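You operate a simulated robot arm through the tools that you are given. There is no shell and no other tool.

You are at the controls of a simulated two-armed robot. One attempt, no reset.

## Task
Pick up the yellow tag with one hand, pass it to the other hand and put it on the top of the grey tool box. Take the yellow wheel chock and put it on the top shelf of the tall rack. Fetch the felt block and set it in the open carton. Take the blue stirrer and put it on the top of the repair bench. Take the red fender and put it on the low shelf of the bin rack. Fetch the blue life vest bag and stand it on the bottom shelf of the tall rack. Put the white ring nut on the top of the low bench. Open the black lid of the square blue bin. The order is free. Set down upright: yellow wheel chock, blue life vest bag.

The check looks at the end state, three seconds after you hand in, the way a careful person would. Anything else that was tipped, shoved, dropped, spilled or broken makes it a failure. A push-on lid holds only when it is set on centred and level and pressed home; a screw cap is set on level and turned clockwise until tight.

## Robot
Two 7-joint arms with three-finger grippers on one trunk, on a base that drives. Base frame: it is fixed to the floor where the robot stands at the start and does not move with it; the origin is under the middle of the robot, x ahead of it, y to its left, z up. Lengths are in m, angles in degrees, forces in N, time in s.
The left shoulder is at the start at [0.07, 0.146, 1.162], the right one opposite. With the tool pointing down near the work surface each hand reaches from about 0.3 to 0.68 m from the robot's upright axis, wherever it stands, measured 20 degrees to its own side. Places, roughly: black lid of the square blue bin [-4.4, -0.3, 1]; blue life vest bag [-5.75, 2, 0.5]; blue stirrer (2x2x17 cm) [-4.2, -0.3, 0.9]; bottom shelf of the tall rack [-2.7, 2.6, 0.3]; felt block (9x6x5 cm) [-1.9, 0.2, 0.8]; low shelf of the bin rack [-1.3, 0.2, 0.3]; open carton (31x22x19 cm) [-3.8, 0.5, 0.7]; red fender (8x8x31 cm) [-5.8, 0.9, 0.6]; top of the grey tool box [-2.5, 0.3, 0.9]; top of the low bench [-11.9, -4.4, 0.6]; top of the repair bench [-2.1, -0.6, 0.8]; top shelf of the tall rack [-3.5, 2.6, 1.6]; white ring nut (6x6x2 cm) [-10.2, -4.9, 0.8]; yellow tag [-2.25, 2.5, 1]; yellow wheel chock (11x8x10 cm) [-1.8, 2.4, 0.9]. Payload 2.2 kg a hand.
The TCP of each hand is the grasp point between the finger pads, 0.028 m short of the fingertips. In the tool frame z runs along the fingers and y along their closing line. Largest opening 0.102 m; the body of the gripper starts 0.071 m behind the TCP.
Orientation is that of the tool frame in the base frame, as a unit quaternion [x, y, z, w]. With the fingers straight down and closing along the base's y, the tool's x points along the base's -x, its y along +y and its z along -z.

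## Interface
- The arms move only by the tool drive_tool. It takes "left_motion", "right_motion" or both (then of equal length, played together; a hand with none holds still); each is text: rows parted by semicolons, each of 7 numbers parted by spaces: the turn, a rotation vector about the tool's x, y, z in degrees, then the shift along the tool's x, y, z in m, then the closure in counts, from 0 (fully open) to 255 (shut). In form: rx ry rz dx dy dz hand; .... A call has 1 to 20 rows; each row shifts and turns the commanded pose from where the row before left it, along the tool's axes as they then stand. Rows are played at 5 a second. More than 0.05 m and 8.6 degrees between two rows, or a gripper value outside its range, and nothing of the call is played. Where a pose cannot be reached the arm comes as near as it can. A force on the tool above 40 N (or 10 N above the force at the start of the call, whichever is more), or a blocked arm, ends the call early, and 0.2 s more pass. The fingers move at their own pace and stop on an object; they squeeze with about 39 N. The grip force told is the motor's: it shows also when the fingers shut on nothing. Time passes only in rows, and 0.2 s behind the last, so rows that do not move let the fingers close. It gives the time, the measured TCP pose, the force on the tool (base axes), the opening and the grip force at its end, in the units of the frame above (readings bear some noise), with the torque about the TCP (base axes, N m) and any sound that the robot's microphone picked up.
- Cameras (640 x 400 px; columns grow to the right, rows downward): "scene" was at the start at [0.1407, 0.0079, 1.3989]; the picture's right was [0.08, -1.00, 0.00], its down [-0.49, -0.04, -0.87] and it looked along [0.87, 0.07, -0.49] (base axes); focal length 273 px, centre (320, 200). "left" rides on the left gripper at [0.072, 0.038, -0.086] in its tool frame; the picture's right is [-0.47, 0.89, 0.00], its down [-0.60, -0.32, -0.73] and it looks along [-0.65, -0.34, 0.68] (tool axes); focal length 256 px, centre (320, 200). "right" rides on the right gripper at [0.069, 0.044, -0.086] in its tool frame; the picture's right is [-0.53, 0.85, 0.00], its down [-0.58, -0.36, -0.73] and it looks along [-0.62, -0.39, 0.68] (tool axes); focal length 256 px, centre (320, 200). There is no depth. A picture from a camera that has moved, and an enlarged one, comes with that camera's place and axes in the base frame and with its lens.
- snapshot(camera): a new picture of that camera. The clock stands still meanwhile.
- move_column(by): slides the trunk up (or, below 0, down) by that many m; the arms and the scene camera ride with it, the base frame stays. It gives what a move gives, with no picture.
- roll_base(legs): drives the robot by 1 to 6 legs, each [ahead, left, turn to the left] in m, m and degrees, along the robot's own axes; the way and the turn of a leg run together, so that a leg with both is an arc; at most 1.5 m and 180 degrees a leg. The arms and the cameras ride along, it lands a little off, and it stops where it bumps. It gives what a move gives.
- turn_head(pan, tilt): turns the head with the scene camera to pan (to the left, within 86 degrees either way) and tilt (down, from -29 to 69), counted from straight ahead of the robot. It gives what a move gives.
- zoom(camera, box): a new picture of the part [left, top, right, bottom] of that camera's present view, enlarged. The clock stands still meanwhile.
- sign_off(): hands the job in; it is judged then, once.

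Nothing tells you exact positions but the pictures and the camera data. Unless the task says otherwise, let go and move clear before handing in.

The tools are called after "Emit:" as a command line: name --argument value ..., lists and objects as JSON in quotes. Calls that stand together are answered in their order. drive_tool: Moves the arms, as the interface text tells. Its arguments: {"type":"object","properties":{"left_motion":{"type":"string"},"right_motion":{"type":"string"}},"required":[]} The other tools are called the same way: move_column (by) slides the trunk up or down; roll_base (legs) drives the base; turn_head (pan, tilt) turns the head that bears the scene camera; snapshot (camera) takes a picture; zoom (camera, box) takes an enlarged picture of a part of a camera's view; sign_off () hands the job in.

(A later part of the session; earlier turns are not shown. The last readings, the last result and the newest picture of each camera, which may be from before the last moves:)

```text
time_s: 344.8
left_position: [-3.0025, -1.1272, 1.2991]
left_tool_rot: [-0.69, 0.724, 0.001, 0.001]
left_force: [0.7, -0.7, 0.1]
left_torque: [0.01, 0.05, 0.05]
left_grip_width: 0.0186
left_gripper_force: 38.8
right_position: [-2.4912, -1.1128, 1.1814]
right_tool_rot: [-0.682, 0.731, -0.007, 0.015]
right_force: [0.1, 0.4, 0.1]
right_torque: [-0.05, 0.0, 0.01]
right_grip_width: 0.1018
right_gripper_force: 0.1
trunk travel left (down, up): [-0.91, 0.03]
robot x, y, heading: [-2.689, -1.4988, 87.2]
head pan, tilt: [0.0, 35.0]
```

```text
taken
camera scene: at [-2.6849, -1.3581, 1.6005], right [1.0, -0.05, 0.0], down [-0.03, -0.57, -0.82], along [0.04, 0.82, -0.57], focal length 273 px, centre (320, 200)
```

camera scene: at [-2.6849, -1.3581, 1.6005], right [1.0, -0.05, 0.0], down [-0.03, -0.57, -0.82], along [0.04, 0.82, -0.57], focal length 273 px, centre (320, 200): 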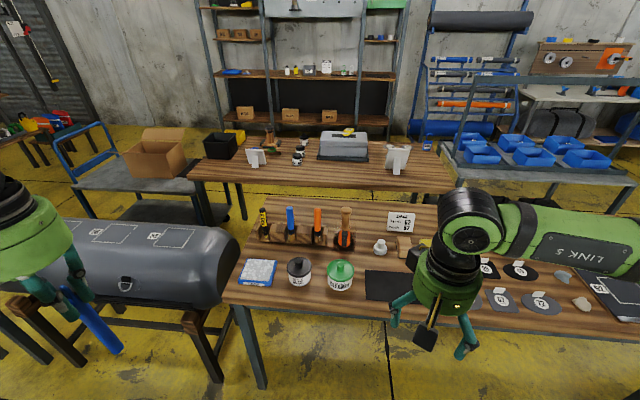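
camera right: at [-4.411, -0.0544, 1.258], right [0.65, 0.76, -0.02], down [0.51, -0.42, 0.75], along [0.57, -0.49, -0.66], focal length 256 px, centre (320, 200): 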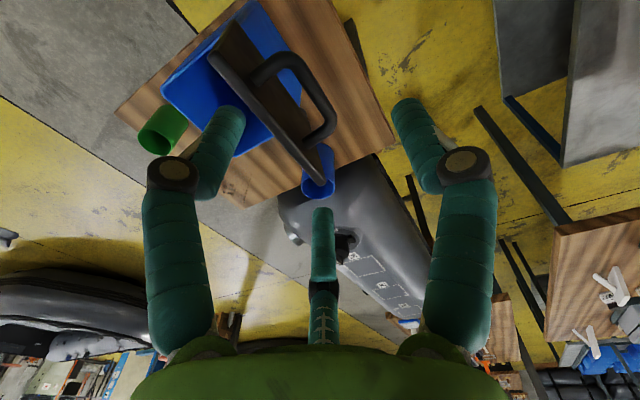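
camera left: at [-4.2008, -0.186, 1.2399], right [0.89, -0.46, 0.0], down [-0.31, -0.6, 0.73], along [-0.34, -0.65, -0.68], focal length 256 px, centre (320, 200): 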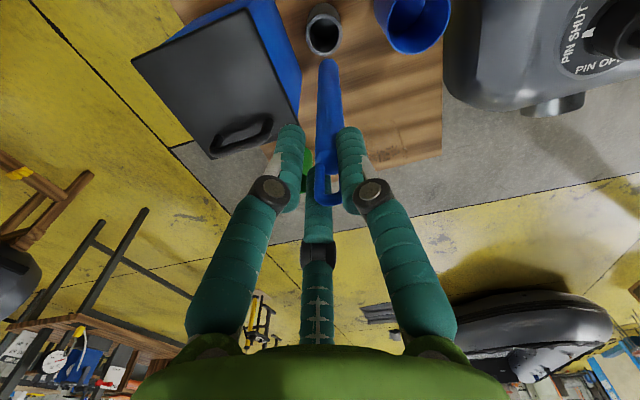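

The repair bench is in front of me with an empty black mat near (-2.38,-0.74) — a clear spot for the stirrer. I shift over, then tilt the left hand forward so the stirrer lies nearly flat.

Emit:
roll_base --legs '[[0, -0.45, 1.5]]'

Emit:
drive_tool --left_motion "0 0 0 -0.04 0 0.01 255; 0 0 0 -0.04 0 0.01 255; 0 0 0 -0.04 0 0.01 255; 0 0 0 -0.04 0 0.01 255; 0 0 0 -0.04 0 0.01 255; 0 -8.3 0 0 0 0 255; 0 -8.3 0 0 0 0 255; 0 -8.3 0 0 0 0 255; 0 -8.3 0 0 0 0 255; 0 -8.3 0 0 0 0 255; 0 -8.3 0 0 0 0 255; 0 -8.3 0 0 0 0 255; 0 -8.3 0 0 0 0 255; 0 -8.3 0 0 0 0 255; 0 0 0 0 0 0 255"

Emit:
turn_head --pan 10 --tilt 40

Emit:
snapshot --camera "scene"

Emit:
snapshot --camera "left"

```text
time_s: 347.4
left_position: [-2.585, -1.1492, 1.2983]
left_tool_rot: [-0.695, 0.719, 0.0, 0.002]
left_force: [-0.4, 0.0, -0.9]
left_torque: [0.0, 0.01, -0.03]
left_grip_width: 0.0186
left_gripper_force: 38.8
right_position: [-2.0751, -1.1262, 1.1805]
right_tool_rot: [-0.688, 0.726, -0.009, 0.015]
right_force: [0.2, 0.2, -0.8]
right_torque: [0.0, 0.03, 0.02]
right_grip_width: 0.1022
right_gripper_force: 0.0
trunk travel left (down, up): [-0.91, 0.03]
robot x, y, heading: [-2.2689, -1.5121, 88.3]
head pan, tilt: [0.0, 35.0]
```

```text
time_s: 350.6
left_position: [-2.5785, -0.9472, 1.25]
left_tool_rot: [-0.552, 0.571, 0.423, 0.437]
left_force: [0.0, -0.7, -0.9]
left_torque: [0.02, 0.01, -0.01]
left_grip_width: 0.0187
left_gripper_force: 39.0
right_position: [-2.0744, -1.1272, 1.1813]
right_tool_rot: [-0.688, 0.726, -0.007, 0.015]
right_force: [-0.4, 0.2, 0.8]
right_torque: [0.03, 0.02, 0.02]
right_grip_width: 0.1019
right_gripper_force: 0.0
trunk travel left (down, up): [-0.91, 0.03]
robot x, y, heading: [-2.2671, -1.5142, 88.0]
head pan, tilt: [0.0, 35.0]
```

```text
time_s: 351.3
left_position: [-2.5791, -0.9485, 1.2481]
left_tool_rot: [-0.552, 0.571, 0.422, 0.437]
left_force: [0.4, 0.6, -1.0]
left_torque: [-0.02, -0.02, -0.01]
left_grip_width: 0.0189
left_gripper_force: 38.6
right_position: [-2.0741, -1.1282, 1.1824]
right_tool_rot: [-0.688, 0.726, -0.007, 0.015]
right_force: [-0.1, -0.6, 0.2]
right_torque: [0.01, -0.01, -0.01]
right_grip_width: 0.1021
right_gripper_force: 0.0
trunk travel left (down, up): [-0.91, 0.03]
robot x, y, heading: [-2.2676, -1.5115, 88.1]
head pan, tilt: [10.0, 40.0]
```

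```text
taken
camera scene: at [-2.2782, -1.3788, 1.5929], right [0.99, 0.14, 0.0], down [0.09, -0.64, -0.77], along [-0.11, 0.76, -0.64], focal length 273 px, centre (320, 200)
```

scene: 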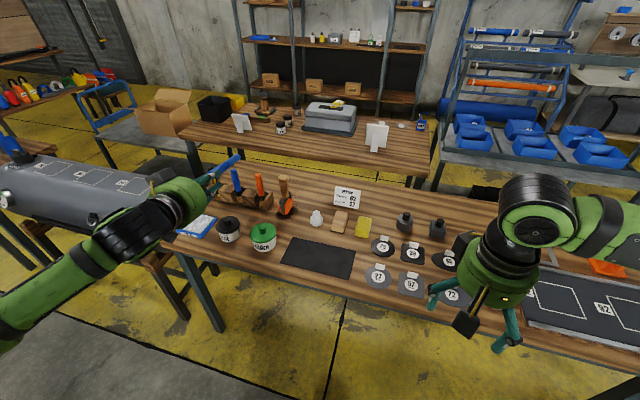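

```text
taken
camera left: at [-2.6203, -1.0498, 1.2005], right [-0.88, 0.15, 0.45], down [0.3, -0.56, 0.77], along [0.37, 0.82, 0.45], focal length 256 px, centre (320, 200)
```

left: 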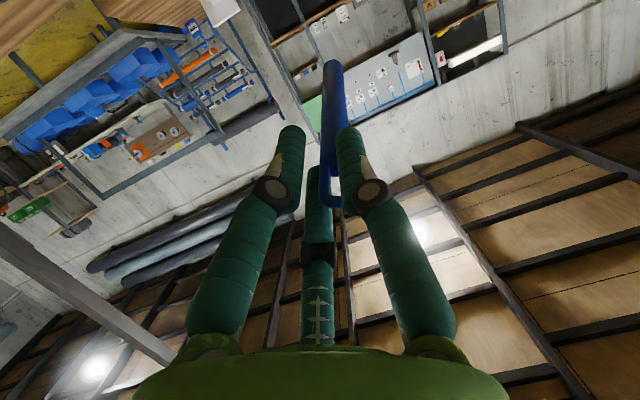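

The mat is clear. To get low without the wrist camera touching the bench edge, I roll the left hand 90° so the camera is at the side.

Emit:
drive_tool --left_motion "0 0 8.18 0 0 0 255; 0 0 8.18 0 0 0 255; 0 0 8.18 0 0 0 255; 0 0 8.18 0 0 0 255; 0 0 8.18 0 0 0 255; 0 0 8.18 0 0 0 255; 0 0 8.18 0 0 0 255; 0 0 8.18 0 0 0 255; 0 0 8.18 0 0 0 255; 0 0 8.18 0 0 0 255; 0 0 8.18 0 0 0 255; 0 0 0 0 0 0 255"

Emit:
snapshot --camera "scene"

Emit:
snapshot --camera "left"

```text
time_s: 353.9
left_position: [-2.578, -0.9478, 1.2481]
left_tool_rot: [0.013, 0.794, 0.608, 0.009]
left_force: [-0.1, -0.7, -0.2]
left_torque: [-0.02, 0.0, -0.01]
left_grip_width: 0.0188
left_gripper_force: 38.7
right_position: [-2.0728, -1.1279, 1.182]
right_tool_rot: [-0.688, 0.726, -0.006, 0.016]
right_force: [0.1, 0.0, -0.4]
right_torque: [0.01, 0.0, 0.02]
right_grip_width: 0.1021
right_gripper_force: 0.1
trunk travel left (down, up): [-0.91, 0.03]
robot x, y, heading: [-2.2686, -1.513, 88.2]
head pan, tilt: [10.0, 40.0]
```

```text
taken
camera scene: at [-2.2782, -1.3789, 1.5929], right [0.99, 0.14, 0.0], down [0.09, -0.64, -0.77], along [-0.11, 0.76, -0.64], focal length 273 px, centre (320, 200)
```

scene: 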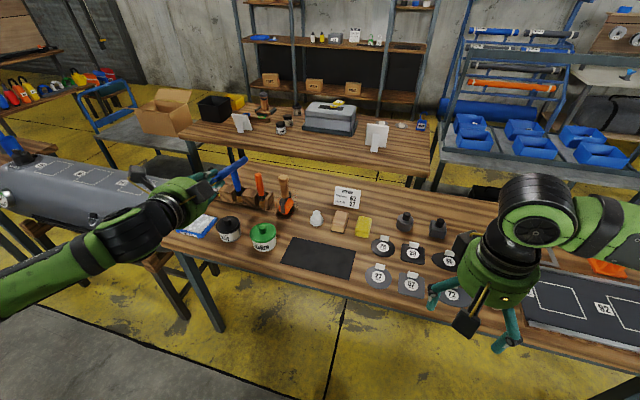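

```text
taken
camera left: at [-2.6527, -1.0192, 1.3063], right [0.47, 0.22, 0.85], down [0.58, -0.81, -0.12], along [0.66, 0.55, -0.51], focal length 256 px, centre (320, 200)
```

left: 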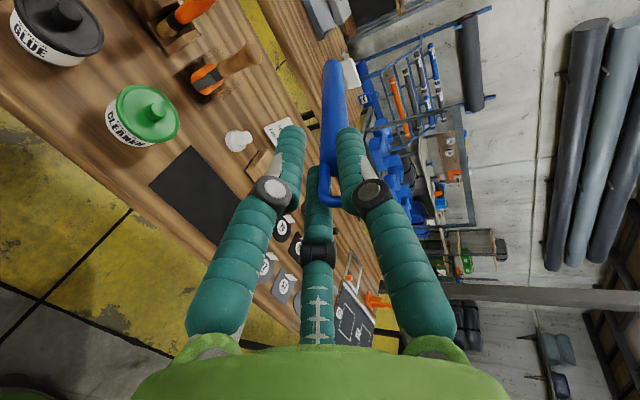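

Emit:
drive_tool --left_motion "0 0 0 -0.035 0 0.02 255; 0 0 0 -0.035 0 0.02 255; 0 0 0 -0.035 0 0.02 255; 0 0 0 -0.035 0 0.02 255; 0 0 0 -0.03 -0.02 0.025 255; 0 0 0 -0.025 -0.03 0.025 255; 0 0 0 0 -0.042 0.02 255; 0 0 0 0 -0.042 0.02 255; 0 0 0 0 -0.042 0.02 255; 0 0 0 0 -0.042 0.015 255; 0 0 0 0 0 0 255"

Emit:
snapshot --camera "scene"

Emit:
snapshot --camera "left"

```text
time_s: 356.3
left_position: [-2.3765, -0.8136, 0.9869]
left_tool_rot: [0.013, 0.794, 0.607, 0.01]
left_force: [-0.3, 0.0, 0.6]
left_torque: [-0.06, -0.01, -0.06]
left_grip_width: 0.0176
left_gripper_force: 39.0
right_position: [-2.0736, -1.1269, 1.1807]
right_tool_rot: [-0.688, 0.726, -0.007, 0.016]
right_force: [-0.1, 0.2, 0.8]
right_torque: [0.02, 0.02, -0.01]
right_grip_width: 0.102
right_gripper_force: 0.1
trunk travel left (down, up): [-0.91, 0.03]
robot x, y, heading: [-2.2695, -1.5157, 88.2]
head pan, tilt: [10.0, 40.0]
```

```text
taken
camera scene: at [-2.2785, -1.3791, 1.5929], right [0.99, 0.14, 0.0], down [0.09, -0.64, -0.77], along [-0.11, 0.76, -0.64], focal length 273 px, centre (320, 200)
```

scene: 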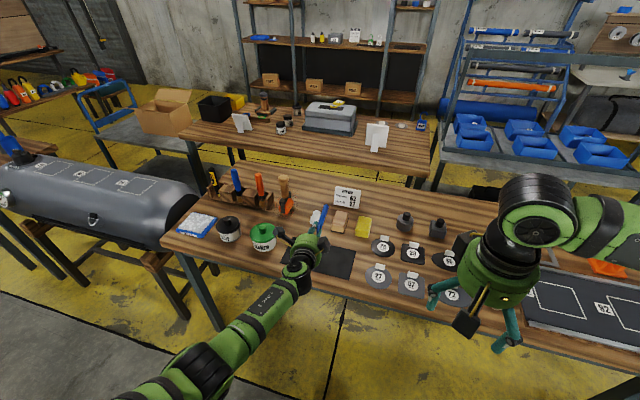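

```text
taken
camera left: at [-2.4525, -0.8855, 1.0448], right [0.47, 0.22, 0.86], down [0.58, -0.81, -0.11], along [0.67, 0.55, -0.51], focal length 256 px, centre (320, 200)
```

left: 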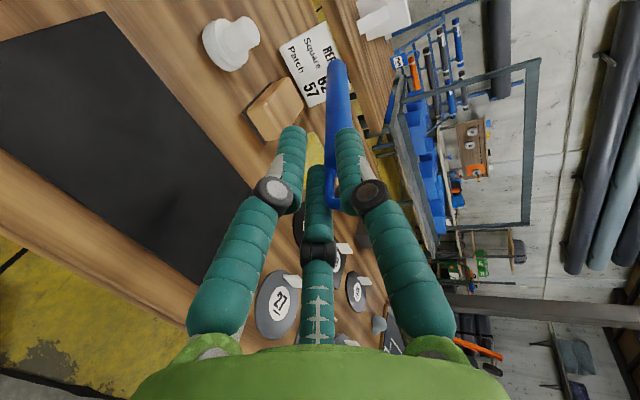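

Emit:
drive_tool --left_motion "0 0 0 0 -0.0362 0.0098 255; 0 0 0 0 -0.0362 0.0098 255; 0 0 0 0 -0.0362 0.0098 255; 0 0 0 0 -0.019 0.005 255; 0 0 0 0 -0.0048 0.0013 255; 0 0 0 0 -0.0048 0.0013 255; 0 0 0 0 -0.0048 0.0013 255; 0 0 0 0 0 0 255"

Emit:
zoom --camera "scene" --box '[220, 180, 400, 300]'

Emit:
snapshot --camera "left"

```text
time_s: 358.1
left_position: [-2.3757, -0.8159, 0.92]
left_tool_rot: [0.013, 0.794, 0.607, 0.009]
left_force: [-0.5, -0.5, -0.5]
left_torque: [-0.06, 0.01, -0.04]
left_grip_width: 0.017
left_gripper_force: 38.1
left hand out of reach, approached as far as the arm can: row 2, 3, 4, 5, 6, 7
right_position: [-2.0731, -1.1274, 1.1803]
right_tool_rot: [-0.688, 0.726, -0.008, 0.015]
right_force: [-0.4, -0.3, -0.1]
right_torque: [-0.02, 0.01, 0.0]
right_grip_width: 0.1018
right_gripper_force: 0.0
trunk travel left (down, up): [-0.91, 0.03]
robot x, y, heading: [-2.2679, -1.516, 88.2]
head pan, tilt: [10.0, 40.0]
```

```text
3.33 times, centred on (310, 240) of scene
camera zoom: at [-2.278, -1.3786, 1.5929], right [0.99, 0.14, 0.0], down [0.09, -0.64, -0.77], along [-0.11, 0.76, -0.64], focal length 911 px, centre (353, 67)
```

zoom: 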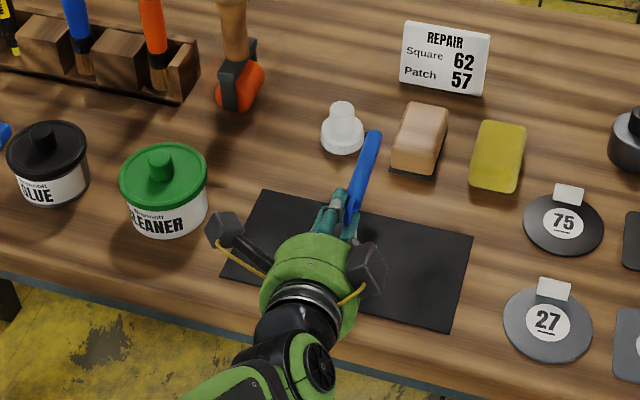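

```text
taken
camera left: at [-2.4516, -0.887, 0.9782], right [0.47, 0.22, 0.85], down [0.58, -0.81, -0.11], along [0.67, 0.55, -0.51], focal length 256 px, centre (320, 200)
```

left: 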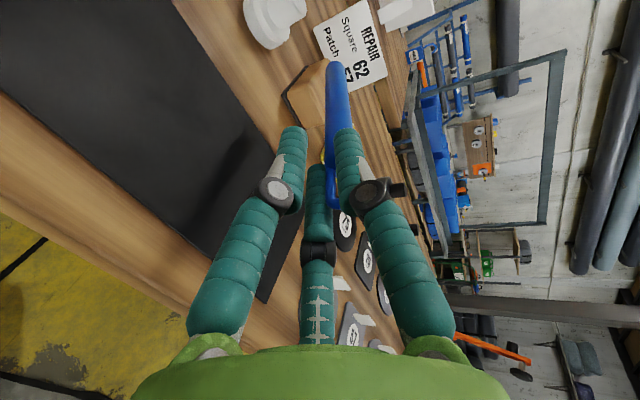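

Emit:
drive_tool --left_motion "0 0 0 0 -0.0052 -0.0193 255; 0 0 0 0 0 0 255"

Emit:
move_column --by -0.075

Emit:
zoom --camera "scene" --box '[220, 180, 400, 300]'

Emit:
snapshot --camera "left"

```text
time_s: 358.7
left_position: [-2.3764, -0.835, 0.9203]
left_tool_rot: [0.013, 0.794, 0.608, 0.01]
left_force: [0.1, 0.0, -0.7]
left_torque: [-0.01, 0.0, 0.03]
left_grip_width: 0.0168
left_gripper_force: 39.0
right_position: [-2.0731, -1.126, 1.1807]
right_tool_rot: [-0.688, 0.726, -0.007, 0.015]
right_force: [0.6, 0.0, 0.8]
right_torque: [-0.03, -0.02, 0.02]
right_grip_width: 0.1022
right_gripper_force: 0.0
trunk travel left (down, up): [-0.91, 0.03]
robot x, y, heading: [-2.2681, -1.5113, 88.4]
head pan, tilt: [10.0, 40.0]
```

```text
time_s: 359.9
left_position: [-2.3774, -0.834, 0.8458]
left_tool_rot: [0.013, 0.795, 0.607, 0.01]
left_force: [0.0, -0.2, 0.6]
left_torque: [-0.02, -0.02, -0.01]
left_grip_width: 0.0164
left_gripper_force: 38.9
right_position: [-2.0739, -1.1275, 1.1062]
right_tool_rot: [-0.687, 0.726, -0.008, 0.016]
right_force: [0.3, 0.5, 0.2]
right_torque: [0.04, 0.01, -0.03]
right_grip_width: 0.1023
right_gripper_force: 0.1
trunk travel left (down, up): [-0.835, 0.105]
robot x, y, heading: [-2.267, -1.5131, 88.0]
head pan, tilt: [10.0, 40.0]
```

```text
3.33 times, centred on (310, 240) of scene
camera zoom: at [-2.2783, -1.3791, 1.5179], right [0.99, 0.14, 0.0], down [0.09, -0.64, -0.77], along [-0.11, 0.76, -0.64], focal length 911 px, centre (353, 67)
```

zoom: 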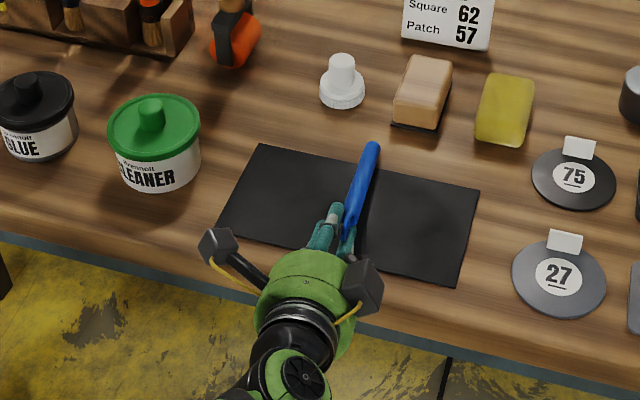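

```text
taken
camera left: at [-2.4521, -0.9057, 0.9034], right [0.47, 0.22, 0.85], down [0.58, -0.81, -0.11], along [0.67, 0.55, -0.51], focal length 256 px, centre (320, 200)
```

left: 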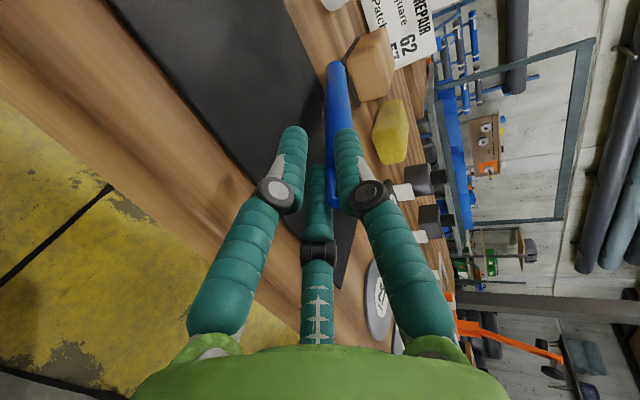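

Emit:
move_column --by -0.012

Emit:
drive_tool --left_motion "0 0 0 0 0 0 150; 0 0 0 0 0 0 0; 0 0 0 0 0 0 0; 0 0 0 0 0 0 0"

Emit:
zoom --camera "scene" --box '[220, 180, 400, 300]'

Emit:
snapshot --camera "left"

```text
time_s: 360.4
left_position: [-2.3776, -0.8348, 0.8373]
left_tool_rot: [0.013, 0.792, 0.61, 0.01]
left_force: [-0.6, -0.2, 9.0]
left_torque: [1.37, -0.1, 0.2]
left_grip_width: 0.0161
left_gripper_force: 38.8
right_position: [-2.0726, -1.1282, 1.0939]
right_tool_rot: [-0.688, 0.726, -0.006, 0.017]
right_force: [-0.3, 0.5, 0.4]
right_torque: [0.0, 0.03, 0.02]
right_grip_width: 0.102
right_gripper_force: 0.1
trunk travel left (down, up): [-0.823, 0.117]
robot x, y, heading: [-2.2687, -1.5153, 88.0]
head pan, tilt: [10.0, 40.0]
```

```text
time_s: 361.4
left_position: [-2.3741, -0.8326, 0.8378]
left_tool_rot: [0.012, 0.792, 0.61, 0.011]
left_force: [3.9, 8.6, 16.8]
left_torque: [0.41, -0.9, 0.25]
left_grip_width: 0.0965
left_gripper_force: 0.1
right_position: [-2.0731, -1.1278, 1.0945]
right_tool_rot: [-0.687, 0.726, -0.007, 0.016]
right_force: [-0.6, -0.1, -0.8]
right_torque: [0.01, 0.04, 0.02]
right_grip_width: 0.1018
right_gripper_force: 0.0
trunk travel left (down, up): [-0.823, 0.117]
robot x, y, heading: [-2.2714, -1.5141, 88.1]
head pan, tilt: [10.0, 40.0]
```

```text
3.33 times, centred on (310, 240) of scene
camera zoom: at [-2.2768, -1.3807, 1.5062], right [0.99, 0.14, 0.0], down [0.09, -0.64, -0.77], along [-0.11, 0.76, -0.64], focal length 911 px, centre (353, 67)
```

zoom: 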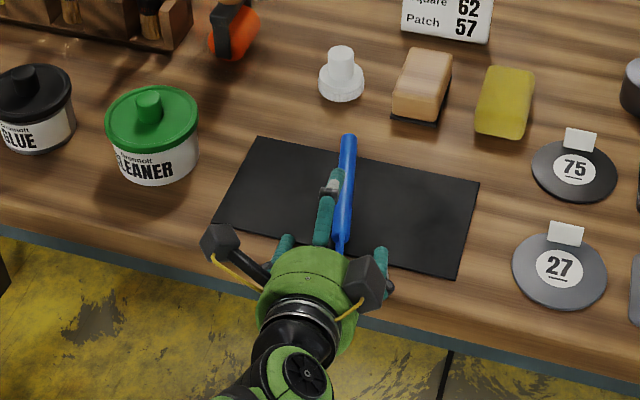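

```text
taken
camera left: at [-2.4499, -0.9048, 0.8953], right [0.47, 0.21, 0.86], down [0.58, -0.81, -0.12], along [0.67, 0.55, -0.5], focal length 256 px, centre (320, 200)
```

left: 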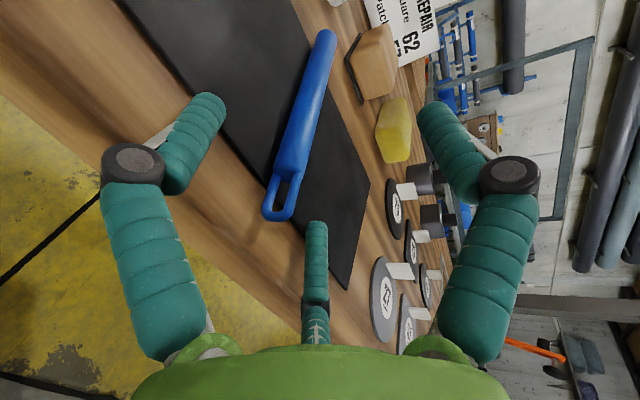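

The stirrer lies on the mat. I raise the column straight up, then check.

Emit:
move_column --by 0.1

Emit:
roll_base --legs '[[-0.3, 0, 0]]'

Emit:
zoom --camera "scene" --box '[220, 140, 400, 260]'

```text
time_s: 362.8
left_position: [-2.3769, -0.8343, 0.9332]
left_tool_rot: [0.013, 0.794, 0.607, 0.009]
left_force: [0.7, 0.4, 0.0]
left_torque: [-0.03, -0.02, 0.0]
left_grip_width: 0.102
left_gripper_force: 0.1
right_position: [-2.0725, -1.1278, 1.1943]
right_tool_rot: [-0.687, 0.726, -0.008, 0.015]
right_force: [-0.9, 0.2, 0.2]
right_torque: [-0.03, 0.04, -0.02]
right_grip_width: 0.1021
right_gripper_force: 0.0
trunk travel left (down, up): [-0.923, 0.017]
robot x, y, heading: [-2.2665, -1.5159, 88.2]
head pan, tilt: [10.0, 40.0]
```

```text
time_s: 364.9
left_position: [-2.3872, -1.1378, 0.9326]
left_tool_rot: [0.013, 0.795, 0.607, 0.01]
left_force: [0.1, -0.1, -0.2]
left_torque: [0.0, 0.0, 0.02]
left_grip_width: 0.1019
left_gripper_force: 0.1
right_position: [-2.0844, -1.4304, 1.1918]
right_tool_rot: [-0.689, 0.725, -0.008, 0.015]
right_force: [-0.3, 0.9, 0.1]
right_torque: [-0.02, 0.03, -0.02]
right_grip_width: 0.1021
right_gripper_force: 0.0
trunk travel left (down, up): [-0.923, 0.017]
robot x, y, heading: [-2.2758, -1.819, 88.2]
head pan, tilt: [10.0, 40.0]
```

```text
3.33 times, centred on (310, 200) of scene
camera zoom: at [-2.288, -1.6819, 1.6056], right [0.99, 0.14, 0.0], down [0.09, -0.64, -0.76], along [-0.11, 0.76, -0.64], focal length 911 px, centre (353, 200)
```

zoom: 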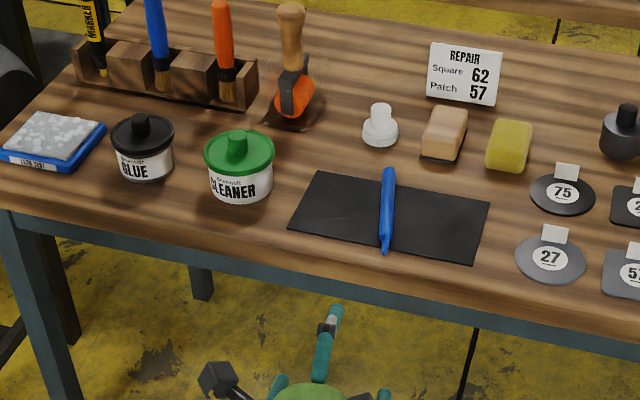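

The stirrer is done. I bring the left hand back to neutral and head for the fender rack in the west.

Emit:
drive_tool --left_motion "0 0 -8.18 0 0 0 0; 0 0 -8.18 0 0 0 0; 0 0 -8.18 0 0 0 0; 0 0 -8.18 0 0 0 0; 0 0 -8.18 0 0 0 0; 0 0 -8.18 0 0 0 0; 0 0 -8.18 0 0 0 0; 0 0 -8.18 0 0 0 0; 0 0 -8.18 0 0 0 0; 0 0 -8.18 0 0 0 0; 0 0 -8.18 0 0 -0.03 0; 0 8.3 0 0 0 -0.02 0; 0 8.3 0 0 0 -0.02 0; 0 8.3 0 0 0 -0.02 0; 0 8.3 0 0 0 -0.02 0; 0 8.3 0 0 0 -0.02 0; 0 8.3 0 0 0 -0.02 0; 0 8.3 0 0 0 -0.02 0; 0 8.3 0 0 0 -0.02 0; 0 8.3 0 0 0 -0.02 0"

Emit:
roll_base --legs '[[0, 0, 90], [1.5, 0, 0], [1.3, 0, 0]]'

```text
time_s: 369.1
left_position: [-2.3942, -1.2796, 1.0664]
left_tool_rot: [-0.696, 0.718, -0.001, -0.001]
left_force: [0.1, 0.3, 0.3]
left_torque: [-0.03, 0.01, -0.02]
left_grip_width: 0.102
left_gripper_force: 0.2
right_position: [-2.0844, -1.4311, 1.1943]
right_tool_rot: [-0.688, 0.725, -0.007, 0.015]
right_force: [-0.6, -0.4, -0.5]
right_torque: [0.01, -0.02, 0.01]
right_grip_width: 0.1022
right_gripper_force: 0.1
trunk travel left (down, up): [-0.923, 0.017]
robot x, y, heading: [-2.2764, -1.8206, 88.1]
head pan, tilt: [10.0, 40.0]
```

```text
time_s: 386.6
left_position: [-5.656, -1.6942, 1.0664]
left_tool_rot: [0.999, -0.04, -0.001, 0.0]
left_force: [0.8, 0.6, 0.2]
left_torque: [0.02, -0.02, 0.01]
left_grip_width: 0.1021
left_gripper_force: 0.1
right_position: [-5.4898, -1.3925, 1.1944]
right_tool_rot: [0.999, -0.05, -0.006, -0.017]
right_force: [-0.8, 0.3, -0.6]
right_torque: [-0.01, -0.01, 0.01]
right_grip_width: 0.1022
right_gripper_force: 0.0
trunk travel left (down, up): [-0.923, 0.017]
robot x, y, heading: [-5.1105, -1.6015, 175.3]
head pan, tilt: [10.0, 40.0]
```

Emit:
turn_head --pan -40 --tilt 20

Emit:
snapshot --camera "scene"

Emit:
turn_head --pan 20 --tilt 15

Emit:
snapshot --camera "scene"

```text
time_s: 387.7
left_position: [-5.6575, -1.6941, 1.0661]
left_tool_rot: [0.999, -0.041, 0.0, 0.0]
left_force: [-0.3, -0.6, 0.5]
left_torque: [-0.02, -0.02, -0.02]
left_grip_width: 0.1019
left_gripper_force: 0.1
right_position: [-5.4913, -1.3922, 1.1942]
right_tool_rot: [0.999, -0.051, -0.005, -0.017]
right_force: [-0.5, -0.7, 0.1]
right_torque: [0.02, 0.0, 0.01]
right_grip_width: 0.1021
right_gripper_force: 0.2
trunk travel left (down, up): [-0.923, 0.017]
robot x, y, heading: [-5.1134, -1.6069, 175.5]
head pan, tilt: [-40.0, 20.0]
```

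```text
taken
camera scene: at [-5.2285, -1.5359, 1.6373], right [0.7, 0.71, 0.0], down [0.24, -0.24, -0.94], along [-0.67, 0.66, -0.34], focal length 273 px, centre (320, 200)
```

scene: 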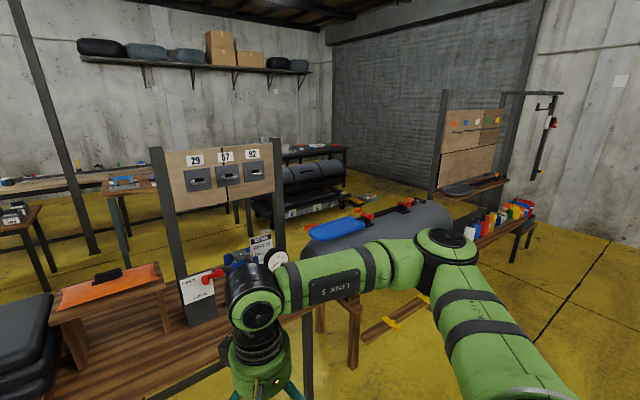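

```text
time_s: 389.0
left_position: [-5.6571, -1.6932, 1.0657]
left_tool_rot: [0.999, -0.04, -0.001, -0.001]
left_force: [0.3, -0.2, -0.6]
left_torque: [-0.01, 0.0, 0.05]
left_grip_width: 0.1018
left_gripper_force: 0.0
right_position: [-5.4906, -1.3925, 1.1936]
right_tool_rot: [0.999, -0.051, -0.005, -0.016]
right_force: [-0.6, 0.3, -0.1]
right_torque: [-0.03, 0.01, -0.01]
right_grip_width: 0.102
right_gripper_force: 0.1
trunk travel left (down, up): [-0.923, 0.017]
robot x, y, heading: [-5.1134, -1.6031, 175.3]
head pan, tilt: [20.0, 15.0]
```

```text
taken
camera scene: at [-5.2524, -1.6259, 1.6454], right [-0.26, 0.96, 0.0], down [0.25, 0.07, -0.97], along [-0.93, -0.26, -0.26], focal length 273 px, centre (320, 200)
```

scene: 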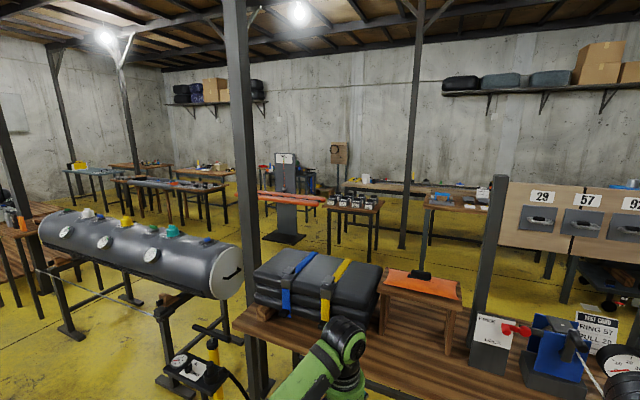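

I'm beside a test bench; the way north along x≈-5 is free. I strafe north to face the fender rack.

Emit:
roll_base --legs '[[0, -1.4, 3], [0, -1.1, 1.5]]'

Emit:
turn_head --pan 0 --tilt 30

Emit:
snapshot --camera "scene"

Emit:
turn_head --pan -50 --tilt 25

Emit:
snapshot --camera "scene"

```text
time_s: 401.1
left_position: [-5.6261, 0.7176, 1.0664]
left_tool_rot: [1.0, 0.018, -0.001, 0.0]
left_force: [-0.2, -0.6, 0.3]
left_torque: [0.03, 0.05, -0.01]
left_grip_width: 0.1019
left_gripper_force: 0.1
right_position: [-5.4951, 1.0354, 1.195]
right_tool_rot: [1.0, 0.007, -0.007, -0.015]
right_force: [0.6, -0.8, -0.4]
right_torque: [-0.02, 0.03, -0.01]
right_grip_width: 0.1021
right_gripper_force: 0.0
trunk travel left (down, up): [-0.923, 0.017]
robot x, y, heading: [-5.0988, 0.8669, -177.9]
head pan, tilt: [20.0, 15.0]
```

```text
time_s: 402.0
left_position: [-5.6267, 0.7172, 1.0661]
left_tool_rot: [1.0, 0.018, -0.001, 0.0]
left_force: [0.2, -0.3, 0.6]
left_torque: [-0.04, 0.04, 0.0]
left_grip_width: 0.1021
left_gripper_force: 0.0
right_position: [-5.4963, 1.0365, 1.1934]
right_tool_rot: [1.0, 0.007, -0.008, -0.016]
right_force: [0.3, -0.2, 0.5]
right_torque: [0.06, -0.02, 0.0]
right_grip_width: 0.1018
right_gripper_force: 0.0
trunk travel left (down, up): [-0.923, 0.017]
robot x, y, heading: [-5.0952, 0.8687, -177.7]
head pan, tilt: [0.0, 30.0]
```

```text
taken
camera scene: at [-5.2359, 0.8648, 1.6213], right [-0.04, 1.0, 0.0], down [0.5, 0.02, -0.87], along [-0.87, -0.03, -0.5], focal length 273 px, centre (320, 200)
```

scene: 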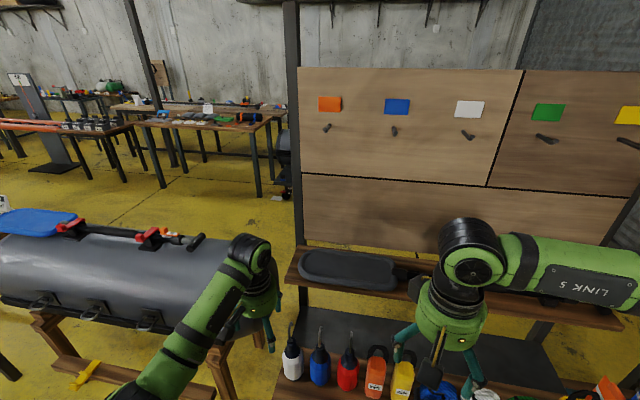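

```text
time_s: 403.2
left_position: [-5.6256, 0.7173, 1.0667]
left_tool_rot: [1.0, 0.018, -0.001, 0.0]
left_force: [0.4, 0.3, -0.2]
left_torque: [0.0, -0.01, 0.0]
left_grip_width: 0.1023
left_gripper_force: 0.0
right_position: [-5.4947, 1.0367, 1.1938]
right_tool_rot: [1.0, 0.006, -0.006, -0.016]
right_force: [0.0, 0.1, 0.6]
right_torque: [0.01, -0.01, -0.01]
right_grip_width: 0.1019
right_gripper_force: 0.0
trunk travel left (down, up): [-0.923, 0.017]
robot x, y, heading: [-5.0941, 0.868, -178.1]
head pan, tilt: [-50.0, 25.0]
```

```text
taken
camera scene: at [-5.2074, 0.9361, 1.6292], right [0.74, 0.67, 0.0], down [0.28, -0.31, -0.91], along [-0.61, 0.67, -0.42], focal length 273 px, centre (320, 200)
```

scene: 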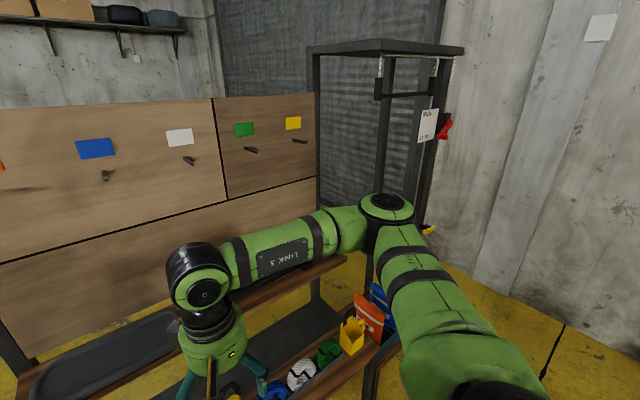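

Emit:
turn_head --pan 0 --tilt 50

Emit:
snapshot --camera "scene"

Emit:
zoom --camera "scene" --box '[270, 200, 450, 340]'

Emit:
snapshot --camera "left"

```text
time_s: 404.3
left_position: [-5.6274, 0.7182, 1.0666]
left_tool_rot: [1.0, 0.019, 0.0, 0.0]
left_force: [-0.4, 0.8, 0.0]
left_torque: [0.01, 0.03, 0.03]
left_grip_width: 0.1019
left_gripper_force: 0.1
right_position: [-5.4963, 1.0376, 1.194]
right_tool_rot: [1.0, 0.008, -0.007, -0.015]
right_force: [0.1, 0.6, 0.4]
right_torque: [0.01, 0.01, 0.0]
right_grip_width: 0.1018
right_gripper_force: 0.0
trunk travel left (down, up): [-0.923, 0.017]
robot x, y, heading: [-5.0973, 0.8677, -178.0]
head pan, tilt: [0.0, 50.0]
```

```text
taken
camera scene: at [-5.2225, 0.8651, 1.5918], right [-0.04, 1.0, 0.0], down [0.77, 0.03, -0.64], along [-0.64, -0.02, -0.77], focal length 273 px, centre (320, 200)
```

scene: 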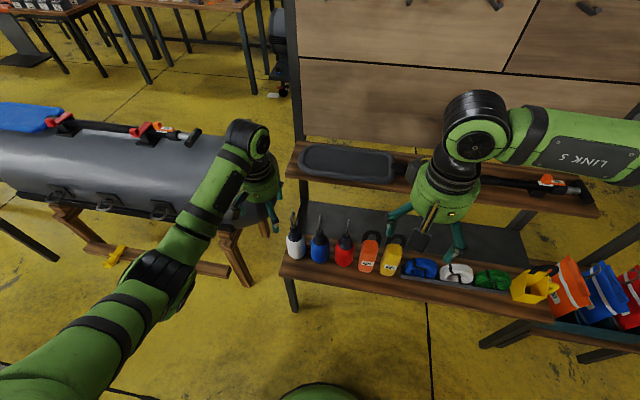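

```text
2.86 times, centred on (360, 270) of scene
camera zoom: at [-5.2225, 0.8651, 1.5918], right [-0.04, 1.0, 0.0], down [0.77, 0.03, -0.64], along [-0.64, -0.02, -0.77], focal length 781 px, centre (206, 0)
```

zoom: 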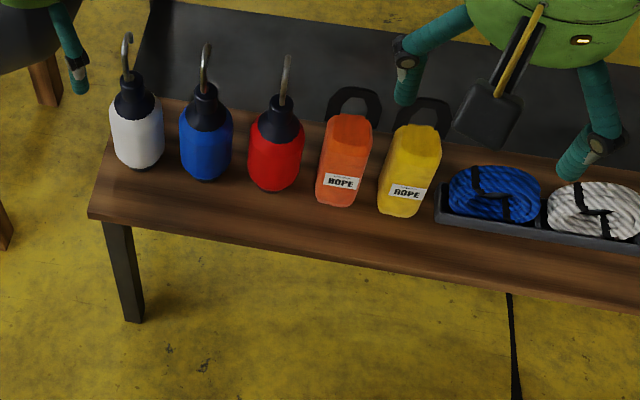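

```text
taken
camera left: at [-5.5531, 0.682, 1.1513], right [-0.43, -0.9, 0.0], down [-0.61, 0.3, 0.73], along [-0.66, 0.32, -0.68], focal length 256 px, centre (320, 200)
```

left: 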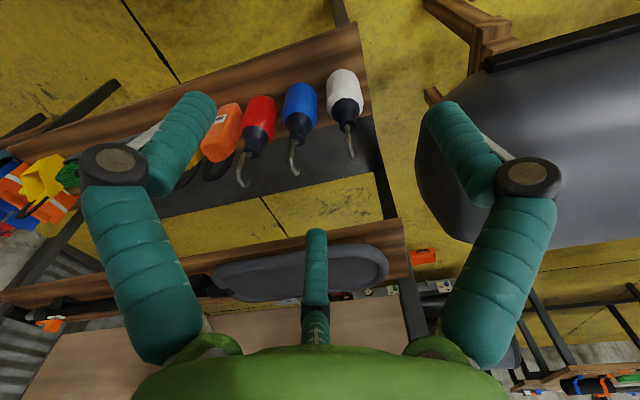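

The red fender stands third on the shelf: body centre about (-5.778, 0.947, 0.6), dark neck above. I tuck the left hand away, move closer, lower the column and bring the right hand above it.

Emit:
drive_tool --left_motion "0 0 0 0.035 0 -0.035 0; 0 0 0 0.035 0 -0.035 0; 0 0 0 0.035 0 -0.035 0; 0 0 0 0.035 0 -0.035 0; 0 0 0 0.035 0 -0.03 0; 0 0 0 0.035 0 -0.03 0; 0 0 0 0 0 0 0"

Emit:
roll_base --legs '[[0.1, 0, -2]]'

Emit:
move_column --by -0.2

Emit:
snapshot --camera "scene"

Emit:
snapshot --camera "right"

```text
time_s: 405.9
left_position: [-5.4156, 0.7242, 1.2651]
left_tool_rot: [1.0, 0.019, -0.001, -0.001]
left_force: [-0.9, -0.1, 1.0]
left_torque: [0.05, 0.01, 0.05]
left_grip_width: 0.1017
left_gripper_force: 0.0
right_position: [-5.4959, 1.0363, 1.1936]
right_tool_rot: [1.0, 0.007, -0.006, -0.016]
right_force: [-0.2, -0.6, 0.5]
right_torque: [0.0, 0.01, -0.01]
right_grip_width: 0.1022
right_gripper_force: 0.0
trunk travel left (down, up): [-0.923, 0.017]
robot x, y, heading: [-5.095, 0.8679, -178.0]
head pan, tilt: [0.0, 50.0]
```

```text
time_s: 407.1
left_position: [-5.5101, 0.7326, 1.2672]
left_tool_rot: [1.0, 0.002, -0.004, 0.0]
left_force: [1.1, -0.5, 0.5]
left_torque: [0.01, 0.04, -0.02]
left_grip_width: 0.1021
left_gripper_force: 0.0
right_position: [-5.5789, 1.0472, 1.1965]
right_tool_rot: [1.0, -0.009, -0.008, -0.016]
right_force: [0.4, -0.6, 0.1]
right_torque: [0.01, 0.07, -0.02]
right_grip_width: 0.102
right_gripper_force: 0.0
trunk travel left (down, up): [-0.923, 0.017]
robot x, y, heading: [-5.1907, 0.8663, -179.5]
head pan, tilt: [0.0, 50.0]
```

```text
time_s: 409.2
left_position: [-5.5148, 0.7326, 1.0659]
left_tool_rot: [1.0, 0.002, -0.001, 0.0]
left_force: [0.0, -0.7, -0.8]
left_torque: [-0.01, -0.01, -0.01]
left_grip_width: 0.1023
left_gripper_force: 0.1
right_position: [-5.5849, 1.047, 0.9957]
right_tool_rot: [1.0, -0.009, -0.006, -0.016]
right_force: [-0.3, -0.6, 0.8]
right_torque: [0.0, -0.04, 0.0]
right_grip_width: 0.1022
right_gripper_force: 0.1
trunk travel left (down, up): [-0.723, 0.217]
robot x, y, heading: [-5.1902, 0.8647, -179.7]
head pan, tilt: [0.0, 50.0]
```

```text
taken
camera scene: at [-5.3177, 0.8672, 1.3918], right [0.0, 1.0, 0.0], down [0.77, 0.0, -0.64], along [-0.64, 0.0, -0.77], focal length 273 px, centre (320, 200)
```

scene: 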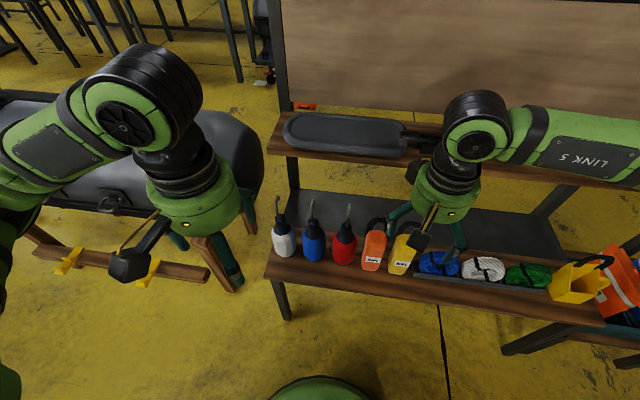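

```text
taken
camera right: at [-5.5158, 1.0003, 1.0781], right [-0.55, -0.84, -0.02], down [-0.56, 0.35, 0.75], along [-0.62, 0.42, -0.66], focal length 256 px, centre (320, 200)
```

right: 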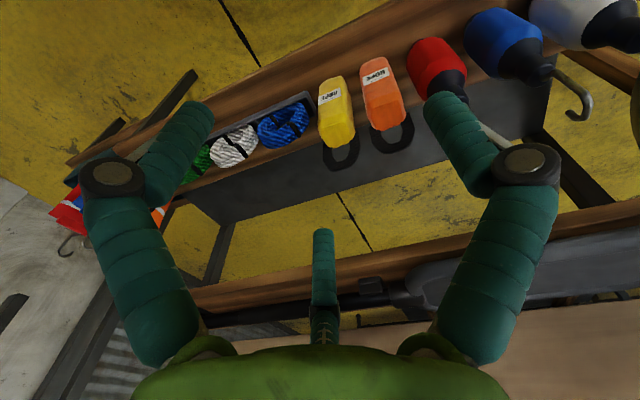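

Emit:
zoom --camera "scene" --box '[260, 190, 388, 280]'

Emit:
zoom --camera "right" --box '[340, 10, 500, 130]'

```text
4.44 times, centred on (324, 235) of scene
camera zoom: at [-5.3177, 0.8672, 1.3918], right [0.0, 1.0, 0.0], down [0.77, 0.0, -0.64], along [-0.64, 0.0, -0.77], focal length 1214 px, centre (302, 44)
```

zoom: 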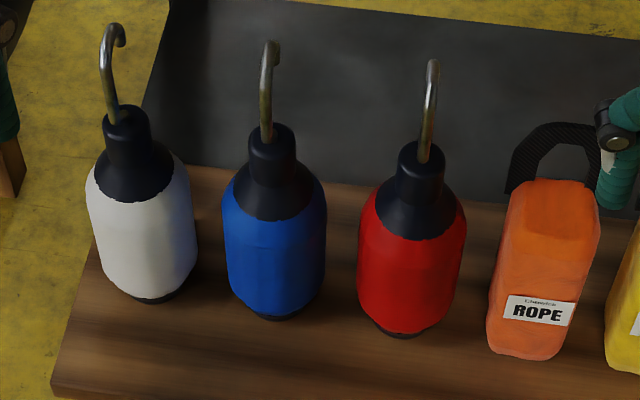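

```text
3.33 times, centred on (420, 70) of right
camera zoom: at [-5.5158, 1.0003, 1.0781], right [-0.55, -0.84, -0.02], down [-0.56, 0.35, 0.75], along [-0.62, 0.42, -0.66], focal length 853 px, centre (-13, 633)
```

zoom: 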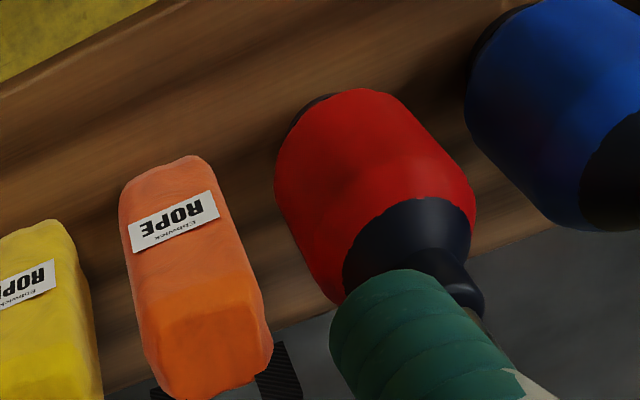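

The fender's neck is at about (-5.772, 0.946, 0.72), its hook reaching z≈0.82. I'll take it by the neck with half-closed fingers.

Emit:
drive_tool --right_motion "0 0 0 -0.037 0.02 0.01 80; 0 0 0 -0.037 0.02 0.01 80; 0 0 0 -0.037 0.02 0.02 80; 0 0 0 -0.037 0.02 0.025 80; 0 0 0 -0.037 0.021 0.025 80; 0 0 0 0 0 0 80"

Emit:
snapshot --camera "right"

Emit:
zoom --camera "scene" --box '[260, 150, 420, 280]'

```text
time_s: 410.6
left_position: [-5.5144, 0.7333, 1.0664]
left_tool_rot: [1.0, 0.002, -0.001, 0.002]
left_force: [0.5, 0.1, 0.0]
left_torque: [-0.04, 0.01, 0.07]
left_grip_width: 0.1021
left_gripper_force: 0.1
right_position: [-5.7751, 0.954, 0.9022]
right_tool_rot: [1.0, -0.008, -0.006, -0.015]
right_force: [-0.1, 0.1, 1.2]
right_torque: [-0.03, 0.02, 0.01]
right_grip_width: 0.0702
right_gripper_force: 0.0
trunk travel left (down, up): [-0.723, 0.217]
robot x, y, heading: [-5.1948, 0.8681, -179.7]
head pan, tilt: [0.0, 50.0]
```

```text
taken
camera right: at [-5.7063, 0.9066, 0.986], right [-0.55, -0.84, -0.02], down [-0.56, 0.35, 0.75], along [-0.62, 0.42, -0.66], focal length 256 px, centre (320, 200)
```

right: 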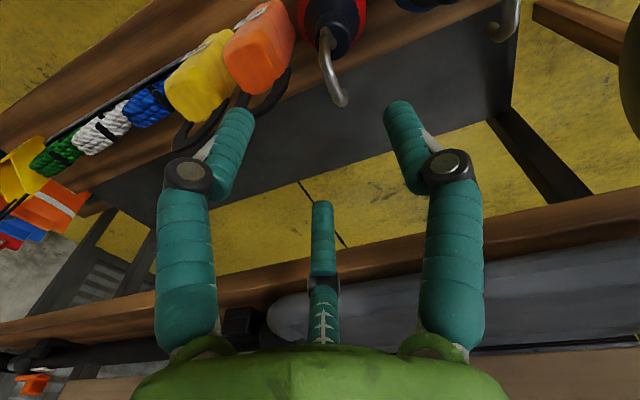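

```text
3.08 times, centred on (340, 215) of scene
camera zoom: at [-5.3169, 0.8683, 1.3918], right [0.0, 1.0, 0.0], down [0.77, 0.0, -0.64], along [-0.64, 0.0, -0.77], focal length 841 px, centre (258, 154)
```

zoom: 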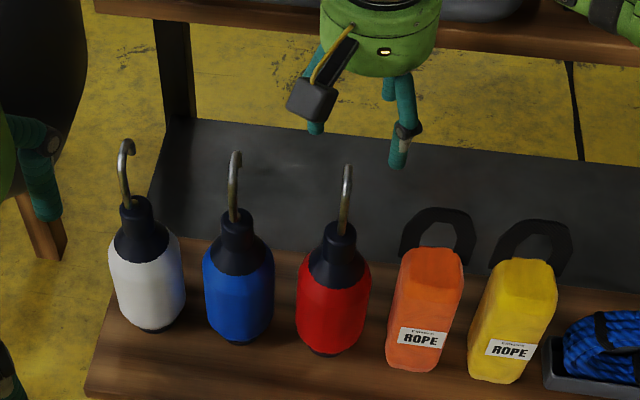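

Emit:
drive_tool --right_motion "0 0 0 0.008 0.012 0 80; 0 0 0 0 0 0.03 80; 0 0 0 0 0 0.03 80; 0 0 0 0 0 0 80"

Emit:
snapshot --camera "right"

Emit:
zoom --camera "scene" --box '[260, 150, 420, 280]'

```text
time_s: 411.6
left_position: [-5.5154, 0.7327, 1.0661]
left_tool_rot: [1.0, 0.003, -0.002, 0.0]
left_force: [0.5, -0.3, -0.1]
left_torque: [-0.01, 0.05, 0.01]
left_grip_width: 0.1021
left_gripper_force: 0.0
right_position: [-5.7663, 0.9414, 0.8443]
right_tool_rot: [1.0, -0.009, -0.007, -0.016]
right_force: [0.7, 0.3, 0.4]
right_torque: [-0.01, -0.01, -0.02]
right_grip_width: 0.0696
right_gripper_force: 0.0
trunk travel left (down, up): [-0.723, 0.217]
robot x, y, heading: [-5.1891, 0.8701, -180.0]
head pan, tilt: [0.0, 50.0]
```

```text
taken
camera right: at [-5.6971, 0.8946, 0.927], right [-0.55, -0.84, -0.02], down [-0.56, 0.35, 0.75], along [-0.62, 0.42, -0.66], focal length 256 px, centre (320, 200)
```

right: 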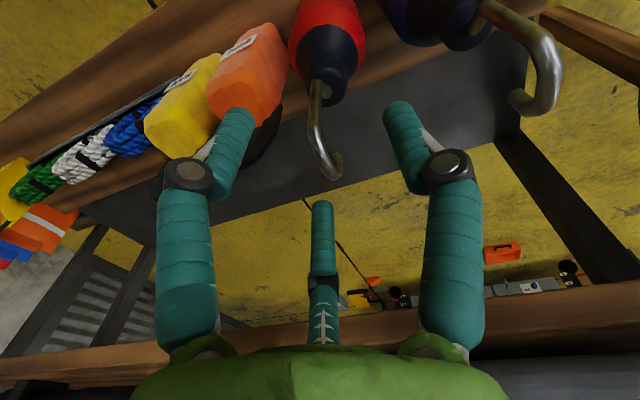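

```text
3.08 times, centred on (340, 215) of scene
camera zoom: at [-5.3173, 0.867, 1.3918], right [0.0, 1.0, 0.0], down [0.77, 0.0, -0.64], along [-0.64, 0.0, -0.77], focal length 841 px, centre (258, 154)
```

zoom: 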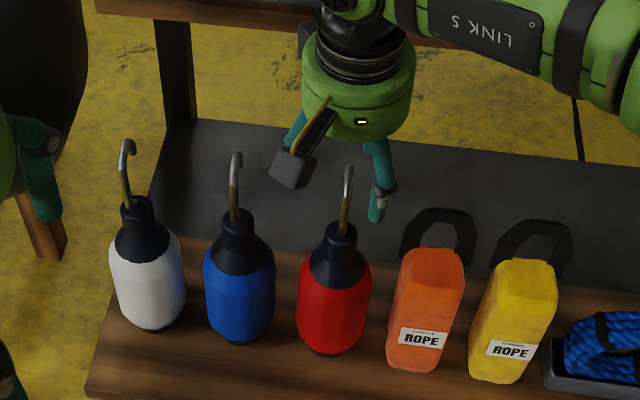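

Emit:
drive_tool --right_motion "0 0 0 0.003 0.003 0.03 80; 0 0 0 0 0 0.03 80; 0 0 0 0 0 0.03 80; 0 0 0 0 0 0 80"

Emit:
snapshot --camera "right"

Emit:
zoom --camera "scene" --box '[260, 150, 420, 280]'

```text
time_s: 412.6
left_position: [-5.5145, 0.732, 1.0654]
left_tool_rot: [1.0, 0.002, -0.002, -0.001]
left_force: [0.5, -0.5, -0.3]
left_torque: [0.0, 0.06, 0.01]
left_grip_width: 0.1022
left_gripper_force: 0.1
right_position: [-5.7643, 0.9415, 0.7524]
right_tool_rot: [1.0, -0.009, -0.007, -0.016]
right_force: [0.0, -0.4, 8.0]
right_torque: [-0.03, 0.02, -0.03]
right_grip_width: 0.0697
right_gripper_force: 0.1
trunk travel left (down, up): [-0.723, 0.217]
robot x, y, heading: [-5.1897, 0.8652, -180.1]
head pan, tilt: [0.0, 50.0]
```

```text
taken
camera right: at [-5.6943, 0.8957, 0.8369], right [-0.55, -0.84, -0.02], down [-0.56, 0.35, 0.75], along [-0.62, 0.42, -0.66], focal length 256 px, centre (320, 200)
```

right: 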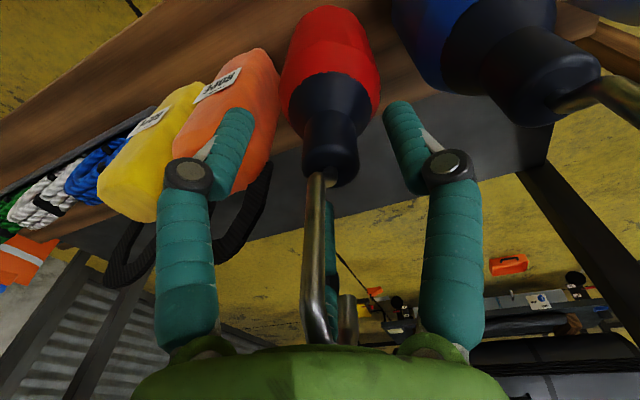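

```text
3.08 times, centred on (340, 215) of scene
camera zoom: at [-5.3165, 0.8673, 1.392], right [0.0, 1.0, 0.0], down [0.77, 0.0, -0.64], along [-0.64, 0.0, -0.77], focal length 841 px, centre (258, 154)
```

zoom: 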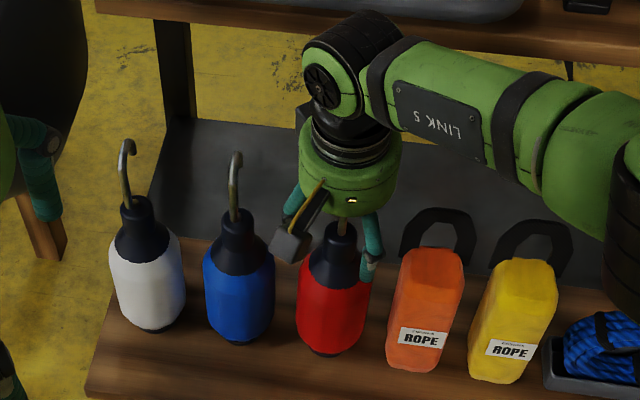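

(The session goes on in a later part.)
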